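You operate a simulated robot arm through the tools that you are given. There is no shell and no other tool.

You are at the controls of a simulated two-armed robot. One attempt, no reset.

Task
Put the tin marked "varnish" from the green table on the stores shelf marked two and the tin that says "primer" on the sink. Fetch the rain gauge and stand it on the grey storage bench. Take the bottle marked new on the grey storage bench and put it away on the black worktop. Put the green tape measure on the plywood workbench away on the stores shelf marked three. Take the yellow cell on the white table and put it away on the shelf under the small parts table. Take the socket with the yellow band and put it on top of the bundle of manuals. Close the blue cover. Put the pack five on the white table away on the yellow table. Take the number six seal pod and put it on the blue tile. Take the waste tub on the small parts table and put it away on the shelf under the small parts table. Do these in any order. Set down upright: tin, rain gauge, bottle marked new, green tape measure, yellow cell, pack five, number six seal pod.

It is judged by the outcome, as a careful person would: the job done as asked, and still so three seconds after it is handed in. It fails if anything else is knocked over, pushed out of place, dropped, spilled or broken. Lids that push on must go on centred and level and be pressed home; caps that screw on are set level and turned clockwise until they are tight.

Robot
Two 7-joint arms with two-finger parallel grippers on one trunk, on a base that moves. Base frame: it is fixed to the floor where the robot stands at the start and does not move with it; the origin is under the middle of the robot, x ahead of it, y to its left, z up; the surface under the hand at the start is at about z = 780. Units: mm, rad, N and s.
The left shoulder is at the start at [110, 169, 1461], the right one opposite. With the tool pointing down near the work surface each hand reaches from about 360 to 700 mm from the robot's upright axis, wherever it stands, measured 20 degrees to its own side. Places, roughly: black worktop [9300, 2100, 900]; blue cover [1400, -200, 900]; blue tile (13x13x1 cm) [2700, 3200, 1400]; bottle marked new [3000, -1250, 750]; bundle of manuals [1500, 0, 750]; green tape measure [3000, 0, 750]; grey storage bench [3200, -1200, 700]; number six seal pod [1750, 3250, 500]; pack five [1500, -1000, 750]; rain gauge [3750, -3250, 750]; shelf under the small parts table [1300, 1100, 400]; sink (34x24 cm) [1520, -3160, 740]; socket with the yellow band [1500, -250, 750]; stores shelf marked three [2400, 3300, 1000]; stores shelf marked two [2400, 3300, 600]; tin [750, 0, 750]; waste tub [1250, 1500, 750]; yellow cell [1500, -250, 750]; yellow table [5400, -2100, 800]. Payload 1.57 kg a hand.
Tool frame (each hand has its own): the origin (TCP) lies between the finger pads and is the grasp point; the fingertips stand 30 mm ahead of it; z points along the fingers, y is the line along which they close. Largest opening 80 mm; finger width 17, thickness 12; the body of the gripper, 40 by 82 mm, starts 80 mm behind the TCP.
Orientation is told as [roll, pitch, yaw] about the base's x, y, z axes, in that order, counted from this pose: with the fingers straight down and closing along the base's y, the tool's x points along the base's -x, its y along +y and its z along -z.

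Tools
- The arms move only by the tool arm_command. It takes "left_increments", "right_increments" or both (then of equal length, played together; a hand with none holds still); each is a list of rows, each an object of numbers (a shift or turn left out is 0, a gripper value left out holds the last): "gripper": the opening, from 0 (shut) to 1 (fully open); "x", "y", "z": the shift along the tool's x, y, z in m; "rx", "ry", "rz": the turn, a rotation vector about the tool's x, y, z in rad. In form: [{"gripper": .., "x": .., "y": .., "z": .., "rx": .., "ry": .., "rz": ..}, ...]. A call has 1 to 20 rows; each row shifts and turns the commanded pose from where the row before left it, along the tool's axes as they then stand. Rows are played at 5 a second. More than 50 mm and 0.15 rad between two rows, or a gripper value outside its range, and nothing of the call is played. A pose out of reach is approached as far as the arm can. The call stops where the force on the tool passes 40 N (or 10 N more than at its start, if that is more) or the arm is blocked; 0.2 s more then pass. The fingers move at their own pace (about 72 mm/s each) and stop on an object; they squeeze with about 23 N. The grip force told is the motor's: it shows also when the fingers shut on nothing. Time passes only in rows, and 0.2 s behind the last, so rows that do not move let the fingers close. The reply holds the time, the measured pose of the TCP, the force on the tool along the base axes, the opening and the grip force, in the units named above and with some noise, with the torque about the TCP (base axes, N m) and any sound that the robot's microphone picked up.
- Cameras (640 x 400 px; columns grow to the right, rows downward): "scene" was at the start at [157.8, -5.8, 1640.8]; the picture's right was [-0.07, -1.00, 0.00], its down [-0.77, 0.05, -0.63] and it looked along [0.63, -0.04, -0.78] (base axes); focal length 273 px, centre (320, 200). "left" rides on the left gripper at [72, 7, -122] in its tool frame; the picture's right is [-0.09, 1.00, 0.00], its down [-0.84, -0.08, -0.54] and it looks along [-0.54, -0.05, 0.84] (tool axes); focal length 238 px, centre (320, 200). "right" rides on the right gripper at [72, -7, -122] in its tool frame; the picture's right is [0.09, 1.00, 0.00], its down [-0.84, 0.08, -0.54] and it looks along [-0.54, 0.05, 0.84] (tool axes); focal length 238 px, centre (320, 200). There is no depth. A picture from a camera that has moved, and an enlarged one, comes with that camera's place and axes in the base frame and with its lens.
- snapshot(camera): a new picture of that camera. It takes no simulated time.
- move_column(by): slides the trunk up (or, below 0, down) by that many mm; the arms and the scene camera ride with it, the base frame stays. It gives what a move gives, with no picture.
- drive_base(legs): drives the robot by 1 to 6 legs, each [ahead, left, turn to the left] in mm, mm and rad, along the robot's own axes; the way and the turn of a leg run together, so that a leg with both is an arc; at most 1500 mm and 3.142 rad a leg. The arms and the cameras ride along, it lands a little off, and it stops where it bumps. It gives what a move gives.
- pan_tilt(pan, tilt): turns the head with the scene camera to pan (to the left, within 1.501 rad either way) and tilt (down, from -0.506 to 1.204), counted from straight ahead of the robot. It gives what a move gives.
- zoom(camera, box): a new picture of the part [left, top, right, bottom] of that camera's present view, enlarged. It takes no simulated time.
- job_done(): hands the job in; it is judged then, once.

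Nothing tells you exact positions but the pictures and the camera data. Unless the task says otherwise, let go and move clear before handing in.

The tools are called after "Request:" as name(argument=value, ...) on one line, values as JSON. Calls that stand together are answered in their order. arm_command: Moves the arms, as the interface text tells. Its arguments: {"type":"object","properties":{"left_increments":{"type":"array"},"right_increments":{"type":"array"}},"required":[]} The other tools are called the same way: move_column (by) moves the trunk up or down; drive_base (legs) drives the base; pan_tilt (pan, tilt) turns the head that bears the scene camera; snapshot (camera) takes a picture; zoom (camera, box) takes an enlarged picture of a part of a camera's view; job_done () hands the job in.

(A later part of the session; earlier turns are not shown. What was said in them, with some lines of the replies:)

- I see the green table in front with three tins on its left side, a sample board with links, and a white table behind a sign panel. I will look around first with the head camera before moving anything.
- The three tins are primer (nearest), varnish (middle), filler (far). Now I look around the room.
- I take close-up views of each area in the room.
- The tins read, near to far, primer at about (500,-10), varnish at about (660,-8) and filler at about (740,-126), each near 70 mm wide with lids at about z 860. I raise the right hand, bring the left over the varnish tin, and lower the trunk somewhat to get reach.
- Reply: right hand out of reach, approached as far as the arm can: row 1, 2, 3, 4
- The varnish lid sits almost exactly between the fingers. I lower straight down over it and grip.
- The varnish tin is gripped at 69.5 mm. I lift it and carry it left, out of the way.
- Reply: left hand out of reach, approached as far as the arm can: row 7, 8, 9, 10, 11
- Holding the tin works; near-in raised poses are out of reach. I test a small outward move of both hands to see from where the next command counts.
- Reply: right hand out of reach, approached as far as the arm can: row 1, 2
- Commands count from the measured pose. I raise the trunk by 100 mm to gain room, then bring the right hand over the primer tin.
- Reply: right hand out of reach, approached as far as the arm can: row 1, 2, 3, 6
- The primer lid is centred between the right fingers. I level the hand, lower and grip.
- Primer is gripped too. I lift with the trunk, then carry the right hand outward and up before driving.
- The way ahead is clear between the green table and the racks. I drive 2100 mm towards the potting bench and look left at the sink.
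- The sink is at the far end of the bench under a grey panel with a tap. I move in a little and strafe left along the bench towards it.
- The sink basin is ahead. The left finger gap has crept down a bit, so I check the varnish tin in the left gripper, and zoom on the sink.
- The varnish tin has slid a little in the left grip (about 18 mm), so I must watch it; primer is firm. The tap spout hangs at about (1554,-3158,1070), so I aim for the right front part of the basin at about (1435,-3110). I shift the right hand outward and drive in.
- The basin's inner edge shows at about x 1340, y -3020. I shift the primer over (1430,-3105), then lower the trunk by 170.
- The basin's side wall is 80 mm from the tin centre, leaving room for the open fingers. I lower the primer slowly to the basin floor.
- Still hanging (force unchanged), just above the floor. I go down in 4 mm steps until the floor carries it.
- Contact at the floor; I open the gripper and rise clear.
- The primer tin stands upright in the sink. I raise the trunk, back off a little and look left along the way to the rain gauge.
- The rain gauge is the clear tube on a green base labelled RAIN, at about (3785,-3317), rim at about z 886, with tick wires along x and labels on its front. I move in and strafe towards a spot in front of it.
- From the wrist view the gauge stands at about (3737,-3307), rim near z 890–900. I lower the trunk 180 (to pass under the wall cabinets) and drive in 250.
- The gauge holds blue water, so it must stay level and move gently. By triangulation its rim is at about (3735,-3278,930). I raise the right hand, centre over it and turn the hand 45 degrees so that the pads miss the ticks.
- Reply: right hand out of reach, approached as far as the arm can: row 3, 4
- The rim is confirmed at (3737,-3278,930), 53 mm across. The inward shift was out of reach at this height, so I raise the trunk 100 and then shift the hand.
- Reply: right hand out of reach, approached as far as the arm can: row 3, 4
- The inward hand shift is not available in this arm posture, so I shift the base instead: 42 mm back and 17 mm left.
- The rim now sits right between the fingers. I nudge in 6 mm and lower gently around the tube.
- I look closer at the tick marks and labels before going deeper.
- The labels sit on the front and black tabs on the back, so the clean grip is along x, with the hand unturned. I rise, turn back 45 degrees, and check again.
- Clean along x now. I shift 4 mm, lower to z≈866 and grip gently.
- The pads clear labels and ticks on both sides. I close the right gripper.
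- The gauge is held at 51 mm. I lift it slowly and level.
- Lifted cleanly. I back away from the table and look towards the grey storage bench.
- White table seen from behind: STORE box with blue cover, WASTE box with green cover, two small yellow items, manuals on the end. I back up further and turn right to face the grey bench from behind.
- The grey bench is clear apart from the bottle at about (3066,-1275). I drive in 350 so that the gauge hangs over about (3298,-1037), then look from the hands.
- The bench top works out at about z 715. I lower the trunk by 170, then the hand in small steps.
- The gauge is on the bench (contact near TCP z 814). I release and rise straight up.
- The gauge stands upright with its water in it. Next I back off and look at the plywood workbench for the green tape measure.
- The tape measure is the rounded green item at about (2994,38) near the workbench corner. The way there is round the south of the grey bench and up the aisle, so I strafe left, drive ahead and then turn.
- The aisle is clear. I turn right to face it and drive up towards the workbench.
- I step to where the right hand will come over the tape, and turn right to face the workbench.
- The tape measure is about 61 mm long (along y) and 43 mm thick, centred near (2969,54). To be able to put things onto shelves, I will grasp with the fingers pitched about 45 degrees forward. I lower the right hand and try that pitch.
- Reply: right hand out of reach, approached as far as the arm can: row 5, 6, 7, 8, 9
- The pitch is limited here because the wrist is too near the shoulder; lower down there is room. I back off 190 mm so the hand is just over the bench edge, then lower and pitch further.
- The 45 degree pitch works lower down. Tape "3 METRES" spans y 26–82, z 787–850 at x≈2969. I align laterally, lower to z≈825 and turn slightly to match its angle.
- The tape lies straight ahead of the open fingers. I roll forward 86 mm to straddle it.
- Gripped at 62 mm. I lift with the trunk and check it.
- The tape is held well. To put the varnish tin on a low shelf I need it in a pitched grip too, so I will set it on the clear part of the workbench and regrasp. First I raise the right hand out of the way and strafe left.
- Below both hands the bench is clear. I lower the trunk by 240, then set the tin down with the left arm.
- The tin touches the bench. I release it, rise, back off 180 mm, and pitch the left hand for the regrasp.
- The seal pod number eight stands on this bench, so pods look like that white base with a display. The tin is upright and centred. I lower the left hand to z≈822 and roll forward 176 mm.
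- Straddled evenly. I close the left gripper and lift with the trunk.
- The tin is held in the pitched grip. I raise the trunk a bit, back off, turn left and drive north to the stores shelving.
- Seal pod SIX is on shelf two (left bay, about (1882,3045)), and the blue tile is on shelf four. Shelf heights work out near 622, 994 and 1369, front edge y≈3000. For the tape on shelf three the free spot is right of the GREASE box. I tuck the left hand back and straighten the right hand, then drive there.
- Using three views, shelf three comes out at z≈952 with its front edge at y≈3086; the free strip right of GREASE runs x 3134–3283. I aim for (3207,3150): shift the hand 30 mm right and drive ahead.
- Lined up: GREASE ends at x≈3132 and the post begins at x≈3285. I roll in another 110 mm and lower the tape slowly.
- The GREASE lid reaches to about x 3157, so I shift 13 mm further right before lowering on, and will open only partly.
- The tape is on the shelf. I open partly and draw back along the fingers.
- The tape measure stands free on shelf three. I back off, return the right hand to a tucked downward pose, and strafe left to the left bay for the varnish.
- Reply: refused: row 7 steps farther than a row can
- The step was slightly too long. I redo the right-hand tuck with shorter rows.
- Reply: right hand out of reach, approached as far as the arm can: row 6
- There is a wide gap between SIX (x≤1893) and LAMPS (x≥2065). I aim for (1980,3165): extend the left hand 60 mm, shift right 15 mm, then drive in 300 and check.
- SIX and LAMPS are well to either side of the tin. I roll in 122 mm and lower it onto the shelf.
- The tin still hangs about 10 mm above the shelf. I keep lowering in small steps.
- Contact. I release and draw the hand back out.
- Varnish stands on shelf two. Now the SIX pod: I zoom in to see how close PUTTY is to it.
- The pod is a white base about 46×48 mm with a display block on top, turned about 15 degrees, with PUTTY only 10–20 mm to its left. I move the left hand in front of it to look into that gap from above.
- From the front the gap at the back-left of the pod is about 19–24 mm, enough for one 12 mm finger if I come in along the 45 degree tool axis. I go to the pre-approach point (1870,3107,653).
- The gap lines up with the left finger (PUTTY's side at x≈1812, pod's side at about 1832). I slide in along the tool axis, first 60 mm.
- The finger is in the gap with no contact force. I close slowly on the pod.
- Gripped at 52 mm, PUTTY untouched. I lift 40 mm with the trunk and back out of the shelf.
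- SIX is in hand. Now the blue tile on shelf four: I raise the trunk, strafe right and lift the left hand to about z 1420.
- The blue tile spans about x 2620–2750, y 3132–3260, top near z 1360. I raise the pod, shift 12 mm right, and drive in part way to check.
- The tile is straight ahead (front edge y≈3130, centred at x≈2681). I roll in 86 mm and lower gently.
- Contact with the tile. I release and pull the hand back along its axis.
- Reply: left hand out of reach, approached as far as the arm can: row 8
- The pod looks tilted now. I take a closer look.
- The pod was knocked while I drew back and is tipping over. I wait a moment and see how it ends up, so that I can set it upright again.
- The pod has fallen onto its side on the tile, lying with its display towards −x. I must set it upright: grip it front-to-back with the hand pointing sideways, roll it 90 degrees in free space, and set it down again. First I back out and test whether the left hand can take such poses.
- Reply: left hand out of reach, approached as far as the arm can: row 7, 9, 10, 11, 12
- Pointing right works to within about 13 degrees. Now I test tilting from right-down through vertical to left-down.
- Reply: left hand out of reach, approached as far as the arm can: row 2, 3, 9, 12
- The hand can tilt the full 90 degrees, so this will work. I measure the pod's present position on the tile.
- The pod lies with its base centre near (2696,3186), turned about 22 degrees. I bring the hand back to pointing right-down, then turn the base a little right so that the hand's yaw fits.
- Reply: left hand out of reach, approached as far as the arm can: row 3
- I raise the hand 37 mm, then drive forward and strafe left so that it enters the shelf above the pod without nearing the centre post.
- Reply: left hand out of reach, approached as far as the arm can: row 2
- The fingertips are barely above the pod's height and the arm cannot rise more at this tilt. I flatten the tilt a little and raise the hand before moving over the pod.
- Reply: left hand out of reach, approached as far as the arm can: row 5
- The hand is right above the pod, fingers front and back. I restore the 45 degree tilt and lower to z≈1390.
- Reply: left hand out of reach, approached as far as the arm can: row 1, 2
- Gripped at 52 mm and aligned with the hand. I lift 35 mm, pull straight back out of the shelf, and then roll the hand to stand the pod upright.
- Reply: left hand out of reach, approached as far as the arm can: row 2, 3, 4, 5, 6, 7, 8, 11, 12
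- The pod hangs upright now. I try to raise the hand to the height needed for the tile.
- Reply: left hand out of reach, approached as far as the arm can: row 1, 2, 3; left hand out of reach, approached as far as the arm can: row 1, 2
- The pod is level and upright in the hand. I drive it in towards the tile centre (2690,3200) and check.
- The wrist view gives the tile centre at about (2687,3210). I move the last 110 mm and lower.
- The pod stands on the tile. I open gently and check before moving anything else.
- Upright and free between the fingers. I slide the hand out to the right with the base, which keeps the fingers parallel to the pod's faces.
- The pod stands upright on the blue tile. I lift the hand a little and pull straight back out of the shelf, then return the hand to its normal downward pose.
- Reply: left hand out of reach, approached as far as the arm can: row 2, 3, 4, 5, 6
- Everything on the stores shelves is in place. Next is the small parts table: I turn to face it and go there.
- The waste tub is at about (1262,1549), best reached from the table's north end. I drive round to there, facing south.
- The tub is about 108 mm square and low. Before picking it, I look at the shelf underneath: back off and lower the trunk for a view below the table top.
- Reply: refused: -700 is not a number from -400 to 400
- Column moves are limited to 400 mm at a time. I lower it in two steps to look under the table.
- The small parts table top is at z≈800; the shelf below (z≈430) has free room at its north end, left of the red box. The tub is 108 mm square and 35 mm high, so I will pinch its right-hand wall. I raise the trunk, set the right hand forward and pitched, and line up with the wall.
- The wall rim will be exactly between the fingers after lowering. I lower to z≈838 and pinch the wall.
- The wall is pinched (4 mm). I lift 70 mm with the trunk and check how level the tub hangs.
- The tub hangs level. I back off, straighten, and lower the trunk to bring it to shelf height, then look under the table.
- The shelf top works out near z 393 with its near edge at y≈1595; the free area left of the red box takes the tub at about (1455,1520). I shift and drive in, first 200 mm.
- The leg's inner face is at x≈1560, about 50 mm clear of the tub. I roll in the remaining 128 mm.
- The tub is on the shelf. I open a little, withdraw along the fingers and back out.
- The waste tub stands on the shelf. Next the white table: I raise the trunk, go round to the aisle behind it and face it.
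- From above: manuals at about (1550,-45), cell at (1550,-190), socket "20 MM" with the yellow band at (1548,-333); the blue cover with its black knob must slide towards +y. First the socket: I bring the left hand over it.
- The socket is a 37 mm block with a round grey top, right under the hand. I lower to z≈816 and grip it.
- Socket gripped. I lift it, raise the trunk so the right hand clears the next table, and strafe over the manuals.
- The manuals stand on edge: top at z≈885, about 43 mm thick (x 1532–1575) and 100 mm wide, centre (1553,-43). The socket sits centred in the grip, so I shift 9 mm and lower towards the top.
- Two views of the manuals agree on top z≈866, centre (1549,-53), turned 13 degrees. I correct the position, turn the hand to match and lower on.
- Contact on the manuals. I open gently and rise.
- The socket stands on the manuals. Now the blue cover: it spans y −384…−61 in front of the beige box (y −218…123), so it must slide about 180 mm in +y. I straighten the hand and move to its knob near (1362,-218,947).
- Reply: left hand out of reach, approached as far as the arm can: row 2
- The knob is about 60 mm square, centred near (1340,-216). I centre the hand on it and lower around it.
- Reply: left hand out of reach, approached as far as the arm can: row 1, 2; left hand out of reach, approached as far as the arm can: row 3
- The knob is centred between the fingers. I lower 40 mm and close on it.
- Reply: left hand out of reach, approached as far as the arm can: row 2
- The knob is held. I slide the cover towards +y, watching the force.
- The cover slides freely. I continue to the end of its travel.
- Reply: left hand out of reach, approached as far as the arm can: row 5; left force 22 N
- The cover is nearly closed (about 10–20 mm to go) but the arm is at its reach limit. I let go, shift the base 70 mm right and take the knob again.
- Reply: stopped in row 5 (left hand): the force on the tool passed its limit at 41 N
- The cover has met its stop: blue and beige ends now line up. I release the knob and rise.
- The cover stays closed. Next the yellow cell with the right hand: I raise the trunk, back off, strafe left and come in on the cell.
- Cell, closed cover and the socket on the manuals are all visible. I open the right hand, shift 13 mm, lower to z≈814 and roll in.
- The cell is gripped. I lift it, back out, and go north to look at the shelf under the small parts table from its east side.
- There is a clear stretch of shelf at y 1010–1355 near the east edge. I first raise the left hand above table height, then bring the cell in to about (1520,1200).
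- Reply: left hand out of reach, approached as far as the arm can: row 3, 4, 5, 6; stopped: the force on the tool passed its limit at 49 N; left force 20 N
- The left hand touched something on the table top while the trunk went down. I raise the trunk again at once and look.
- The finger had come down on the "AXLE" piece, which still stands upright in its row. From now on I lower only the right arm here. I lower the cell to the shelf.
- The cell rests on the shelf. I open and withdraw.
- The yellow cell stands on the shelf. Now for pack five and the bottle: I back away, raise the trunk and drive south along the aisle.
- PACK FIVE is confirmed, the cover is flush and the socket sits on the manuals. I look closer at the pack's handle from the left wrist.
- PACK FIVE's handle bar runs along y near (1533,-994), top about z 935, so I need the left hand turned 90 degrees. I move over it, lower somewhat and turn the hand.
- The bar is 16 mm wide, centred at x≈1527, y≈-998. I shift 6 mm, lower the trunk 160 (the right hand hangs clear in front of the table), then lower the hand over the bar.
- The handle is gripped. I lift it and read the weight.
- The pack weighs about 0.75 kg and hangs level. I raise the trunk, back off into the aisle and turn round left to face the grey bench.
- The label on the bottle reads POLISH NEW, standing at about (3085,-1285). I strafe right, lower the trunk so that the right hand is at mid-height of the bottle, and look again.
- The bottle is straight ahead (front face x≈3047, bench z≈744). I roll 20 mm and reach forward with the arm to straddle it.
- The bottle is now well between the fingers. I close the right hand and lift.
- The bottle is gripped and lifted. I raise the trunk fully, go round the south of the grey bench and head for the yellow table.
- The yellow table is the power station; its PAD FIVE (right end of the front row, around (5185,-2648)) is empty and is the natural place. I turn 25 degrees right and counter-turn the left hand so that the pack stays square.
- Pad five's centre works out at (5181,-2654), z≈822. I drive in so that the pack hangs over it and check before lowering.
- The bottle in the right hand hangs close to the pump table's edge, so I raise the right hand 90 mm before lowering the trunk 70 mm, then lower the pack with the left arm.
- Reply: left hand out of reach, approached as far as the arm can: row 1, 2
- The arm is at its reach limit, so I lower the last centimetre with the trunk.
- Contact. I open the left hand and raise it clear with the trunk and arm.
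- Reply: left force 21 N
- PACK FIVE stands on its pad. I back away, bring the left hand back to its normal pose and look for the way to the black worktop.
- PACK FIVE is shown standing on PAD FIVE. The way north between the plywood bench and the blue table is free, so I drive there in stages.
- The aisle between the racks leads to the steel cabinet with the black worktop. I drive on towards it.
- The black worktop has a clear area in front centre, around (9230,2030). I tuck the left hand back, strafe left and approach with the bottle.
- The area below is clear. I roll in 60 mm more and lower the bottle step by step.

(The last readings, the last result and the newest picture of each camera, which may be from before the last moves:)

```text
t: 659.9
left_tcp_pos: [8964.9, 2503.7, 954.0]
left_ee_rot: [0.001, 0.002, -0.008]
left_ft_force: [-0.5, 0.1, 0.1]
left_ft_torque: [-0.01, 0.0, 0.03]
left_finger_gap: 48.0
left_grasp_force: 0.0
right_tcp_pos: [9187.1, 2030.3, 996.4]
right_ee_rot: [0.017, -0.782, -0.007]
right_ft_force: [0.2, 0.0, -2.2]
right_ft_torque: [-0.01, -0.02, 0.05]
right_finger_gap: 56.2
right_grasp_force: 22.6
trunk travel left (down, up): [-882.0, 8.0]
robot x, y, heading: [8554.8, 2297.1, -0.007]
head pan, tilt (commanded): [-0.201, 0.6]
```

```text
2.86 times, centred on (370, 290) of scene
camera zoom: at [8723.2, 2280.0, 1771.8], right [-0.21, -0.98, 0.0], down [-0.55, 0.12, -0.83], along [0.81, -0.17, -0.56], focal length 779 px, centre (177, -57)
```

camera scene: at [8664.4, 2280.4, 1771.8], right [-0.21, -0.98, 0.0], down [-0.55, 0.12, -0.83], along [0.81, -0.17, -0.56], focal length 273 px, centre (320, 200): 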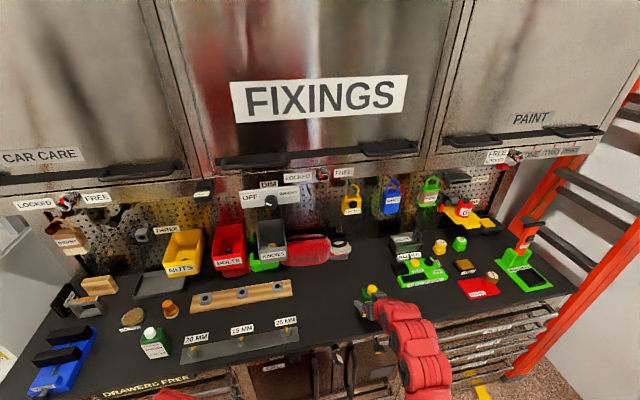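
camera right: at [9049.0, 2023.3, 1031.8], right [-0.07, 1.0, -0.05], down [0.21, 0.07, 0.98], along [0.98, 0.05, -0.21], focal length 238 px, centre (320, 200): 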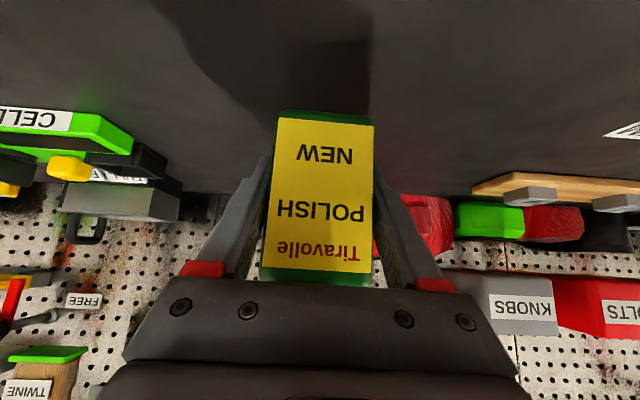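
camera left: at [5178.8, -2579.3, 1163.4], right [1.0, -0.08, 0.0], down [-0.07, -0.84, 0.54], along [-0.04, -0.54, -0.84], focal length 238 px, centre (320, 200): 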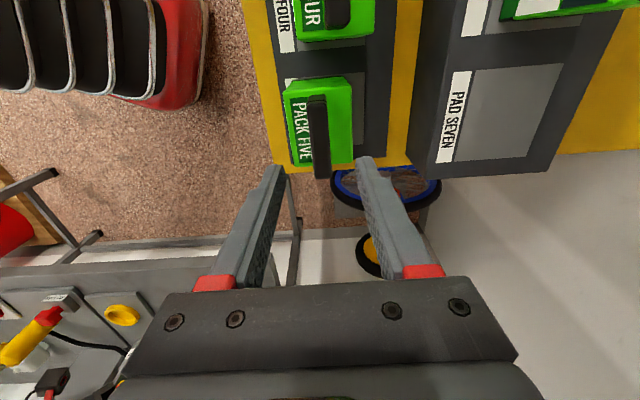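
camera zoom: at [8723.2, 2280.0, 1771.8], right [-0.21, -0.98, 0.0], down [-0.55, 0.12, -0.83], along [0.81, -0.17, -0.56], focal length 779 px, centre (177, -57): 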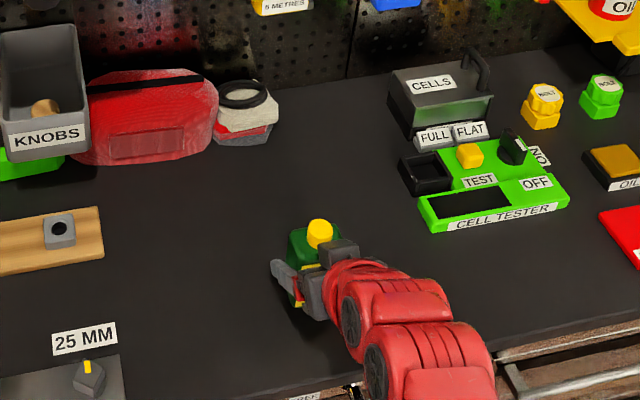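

Request:
arm_command(right_increments=[{"x": 0.0071, "z": 0.0071}, {}])

Request:
arm_command(right_increments=[{"x": 0.0042, "z": 0.0042}, {}])

Request:
arm_command(right_increments=[{"x": 0.0035, "z": 0.0035}, {}])

Request:
arm_command(right_increments=[{"x": 0.0035, "z": 0.0035}, {}])

```text
t: 660.5
left_tcp_pos: [8964.9, 2503.4, 953.3]
left_ee_rot: [0.001, 0.003, -0.009]
left_ft_force: [-0.1, -0.8, -0.1]
left_ft_torque: [0.03, -0.01, 0.02]
left_finger_gap: 47.7
left_grasp_force: 0.0
right_tcp_pos: [9186.4, 2031.3, 985.0]
right_ee_rot: [0.015, -0.783, -0.011]
right_ft_force: [-0.7, -0.2, -2.8]
right_ft_torque: [0.03, 0.0, 0.0]
right_finger_gap: 55.7
right_grasp_force: 22.9
trunk travel left (down, up): [-882.0, 8.0]
robot x, y, heading: [8555.6, 2297.2, -0.008]
head pan, tilt (commanded): [-0.201, 0.6]
```

```text
t: 661.1
left_tcp_pos: [8965.5, 2502.4, 953.0]
left_ee_rot: [0.002, 0.003, -0.011]
left_ft_force: [0.2, 0.7, -0.7]
left_ft_torque: [-0.02, 0.03, 0.02]
left_finger_gap: 48.2
left_grasp_force: 0.1
right_tcp_pos: [9188.2, 2030.8, 978.6]
right_ee_rot: [0.017, -0.781, -0.008]
right_ft_force: [0.9, -0.4, -2.4]
right_ft_torque: [-0.02, -0.01, 0.0]
right_finger_gap: 56.0
right_grasp_force: 23.2
trunk travel left (down, up): [-882.0, 8.0]
robot x, y, heading: [8554.8, 2298.7, -0.005]
head pan, tilt (commanded): [-0.201, 0.6]
```

```text
t: 661.7
left_tcp_pos: [8966.3, 2504.9, 953.4]
left_ee_rot: [0.002, 0.003, -0.008]
left_ft_force: [0.2, -0.3, -1.0]
left_ft_torque: [0.0, 0.01, 0.0]
left_finger_gap: 48.1
left_grasp_force: 0.0
right_tcp_pos: [9188.1, 2030.6, 973.7]
right_ee_rot: [0.016, -0.783, -0.009]
right_ft_force: [-0.2, -0.1, -2.1]
right_ft_torque: [0.03, -0.03, 0.01]
right_finger_gap: 56.0
right_grasp_force: 23.4
trunk travel left (down, up): [-882.0, 8.0]
robot x, y, heading: [8557.6, 2302.6, -0.007]
head pan, tilt (commanded): [-0.201, 0.6]
```

```text
t: 662.3
left_tcp_pos: [8964.1, 2503.5, 953.2]
left_ee_rot: [0.002, 0.001, -0.01]
left_ft_force: [-0.5, -0.1, 0.1]
left_ft_torque: [0.05, 0.0, -0.02]
left_finger_gap: 48.0
left_grasp_force: 0.1
right_tcp_pos: [9187.5, 2031.4, 970.5]
right_ee_rot: [0.013, -0.785, -0.008]
right_ft_force: [2.7, -0.7, 7.6]
right_ft_torque: [-0.35, 0.17, 0.1]
right_finger_gap: 55.9
right_grasp_force: 22.7
trunk travel left (down, up): [-882.0, 8.0]
robot x, y, heading: [8554.9, 2302.0, -0.007]
head pan, tilt (commanded): [-0.201, 0.6]
```

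The bottle touches the worktop. I open gently and withdraw along the fingers.

Request:
arm_command(right_increments=[{"gripper": 0.75}, {"gripper": 0.85}, {"gripper": 0.95}, {"gripper": 1}])

Request:
snapshot(camera="right")

Request:
arm_command(right_increments=[{"z": -0.015}, {"z": -0.02}, {"z": -0.025}, {"z": -0.025}, {"z": -0.025}])

Request:
snapshot(camera="right")

```text
t: 663.3
left_tcp_pos: [8964.9, 2503.8, 952.7]
left_ee_rot: [0.001, 0.001, -0.008]
left_ft_force: [0.4, 0.3, 0.5]
left_ft_torque: [0.02, -0.01, -0.03]
left_finger_gap: 47.9
left_grasp_force: 0.0
right_tcp_pos: [9186.6, 2030.9, 968.5]
right_ee_rot: [0.014, -0.78, -0.012]
right_ft_force: [-0.4, -1.0, -0.4]
right_ft_torque: [-0.02, -0.01, 0.02]
right_finger_gap: 80.1
right_grasp_force: 0.0
trunk travel left (down, up): [-882.0, 8.0]
robot x, y, heading: [8555.1, 2299.1, -0.009]
head pan, tilt (commanded): [-0.201, 0.6]
```

```text
taken
camera right: at [9049.8, 2023.9, 1005.4], right [-0.07, 1.0, -0.05], down [0.21, 0.07, 0.97], along [0.98, 0.05, -0.22], focal length 238 px, centre (320, 200)
```

right: 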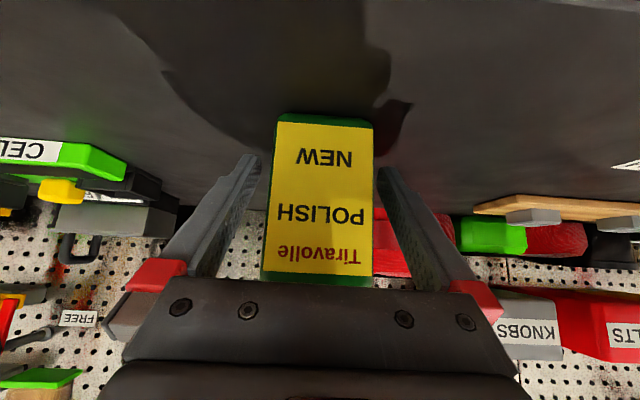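

```text
t: 664.5
left_tcp_pos: [8965.4, 2505.5, 953.8]
left_ee_rot: [0.002, 0.002, -0.009]
left_ft_force: [0.1, -0.5, 0.6]
left_ft_torque: [0.03, -0.01, -0.01]
left_finger_gap: 47.8
left_grasp_force: 0.0
right_tcp_pos: [9109.1, 2030.6, 1047.8]
right_ee_rot: [0.014, -0.781, -0.008]
right_ft_force: [0.7, -0.4, 0.7]
right_ft_torque: [-0.01, 0.02, 0.0]
right_finger_gap: 79.8
right_grasp_force: 0.1
trunk travel left (down, up): [-882.0, 8.0]
robot x, y, heading: [8558.2, 2302.5, -0.011]
head pan, tilt (commanded): [-0.201, 0.6]
```

```text
taken
camera right: at [8971.3, 2023.0, 1083.9], right [-0.07, 1.0, -0.06], down [0.21, 0.07, 0.97], along [0.97, 0.05, -0.22], focal length 238 px, centre (320, 200)
```

right: 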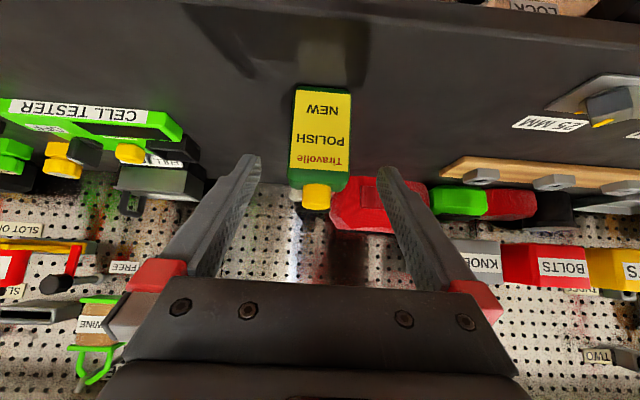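

The bottle stands upright on the black worktop. I back away clear of it and take a last look.

Request:
drive_base(legs=[[-350, 0, 0]])

Request:
zoom(camera="scene", box=[200, 120, 480, 300])

```text
t: 666.8
left_tcp_pos: [8614.8, 2506.6, 952.7]
left_ee_rot: [0.0, 0.003, -0.009]
left_ft_force: [-0.4, 0.2, -0.9]
left_ft_torque: [0.01, 0.01, 0.0]
left_finger_gap: 47.9
left_grasp_force: 0.1
right_tcp_pos: [8758.7, 2035.2, 1047.6]
right_ee_rot: [0.017, -0.782, -0.008]
right_ft_force: [-0.7, -1.0, 0.0]
right_ft_torque: [0.0, 0.01, 0.01]
right_finger_gap: 80.1
right_grasp_force: 0.0
trunk travel left (down, up): [-882.0, 8.0]
robot x, y, heading: [8207.2, 2302.4, -0.002]
head pan, tilt (commanded): [-0.201, 0.6]
```

```text
2.22 times, centred on (340, 210) of scene
camera zoom: at [8374.9, 2282.6, 1771.6], right [-0.2, -0.98, 0.0], down [-0.55, 0.12, -0.82], along [0.81, -0.17, -0.57], focal length 606 px, centre (276, 178)
```

zoom: 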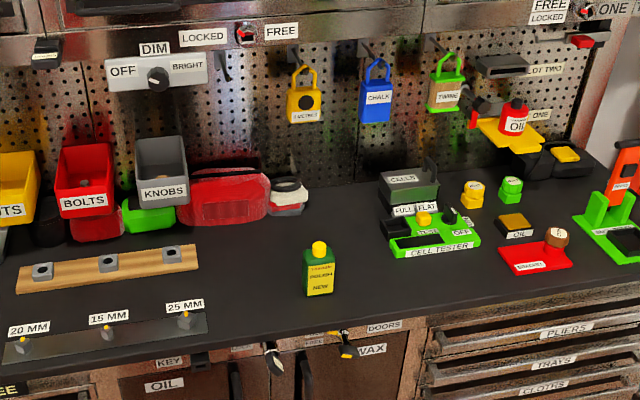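

All items are placed: varnish on stores shelf two, primer in the sink, gauge on the grey bench, bottle on the black worktop, tape on shelf three, cell and waste tub on the shelf under the small parts table, socket on the manuals, blue cover closed, pack five on the yellow table, and pod six upright on the blue tile. Both hands are empty and clear, so I hand in the job.

Request:
job_done()

```text
The job is handed in.
```

I did all eleven parts of the job and handed it in. Two things went wrong on the way; I put the first right and left the second as it was.

| Item | Where it is now |
|---|---|
| Varnish tin | Upright on stores shelf two |
| Primer tin | Upright in the sink |
| Rain gauge | Upright on the grey storage bench, with its water still in it |
| Bottle marked new | Upright on the black worktop |
| Green tape measure | Upright on stores shelf three |
| Yellow cell | Upright on the shelf under the small parts table |
| Waste tub | On the shelf under the small parts table |
| Socket with the yellow band | On top of the bundle of manuals |
| Blue cover | Closed against its stop |
| Pack five | Upright on the yellow table, on the pad marked five |
| Number six seal pod | Upright on the blue tile |

- **Seal pod:** it fell onto its side on the tile the first time I let go of it. I picked it up again, stood it upright and checked that it stayed up.
- **AXLE piece on the small parts table:** my left hand pressed down on it for a moment with about 49 N. It stayed upright and, from the pictures, moved by no more than a few millimetres. I did not touch it afterwards.

I checked each item by camera after letting go of it. I did not go back round the whole room at the end.
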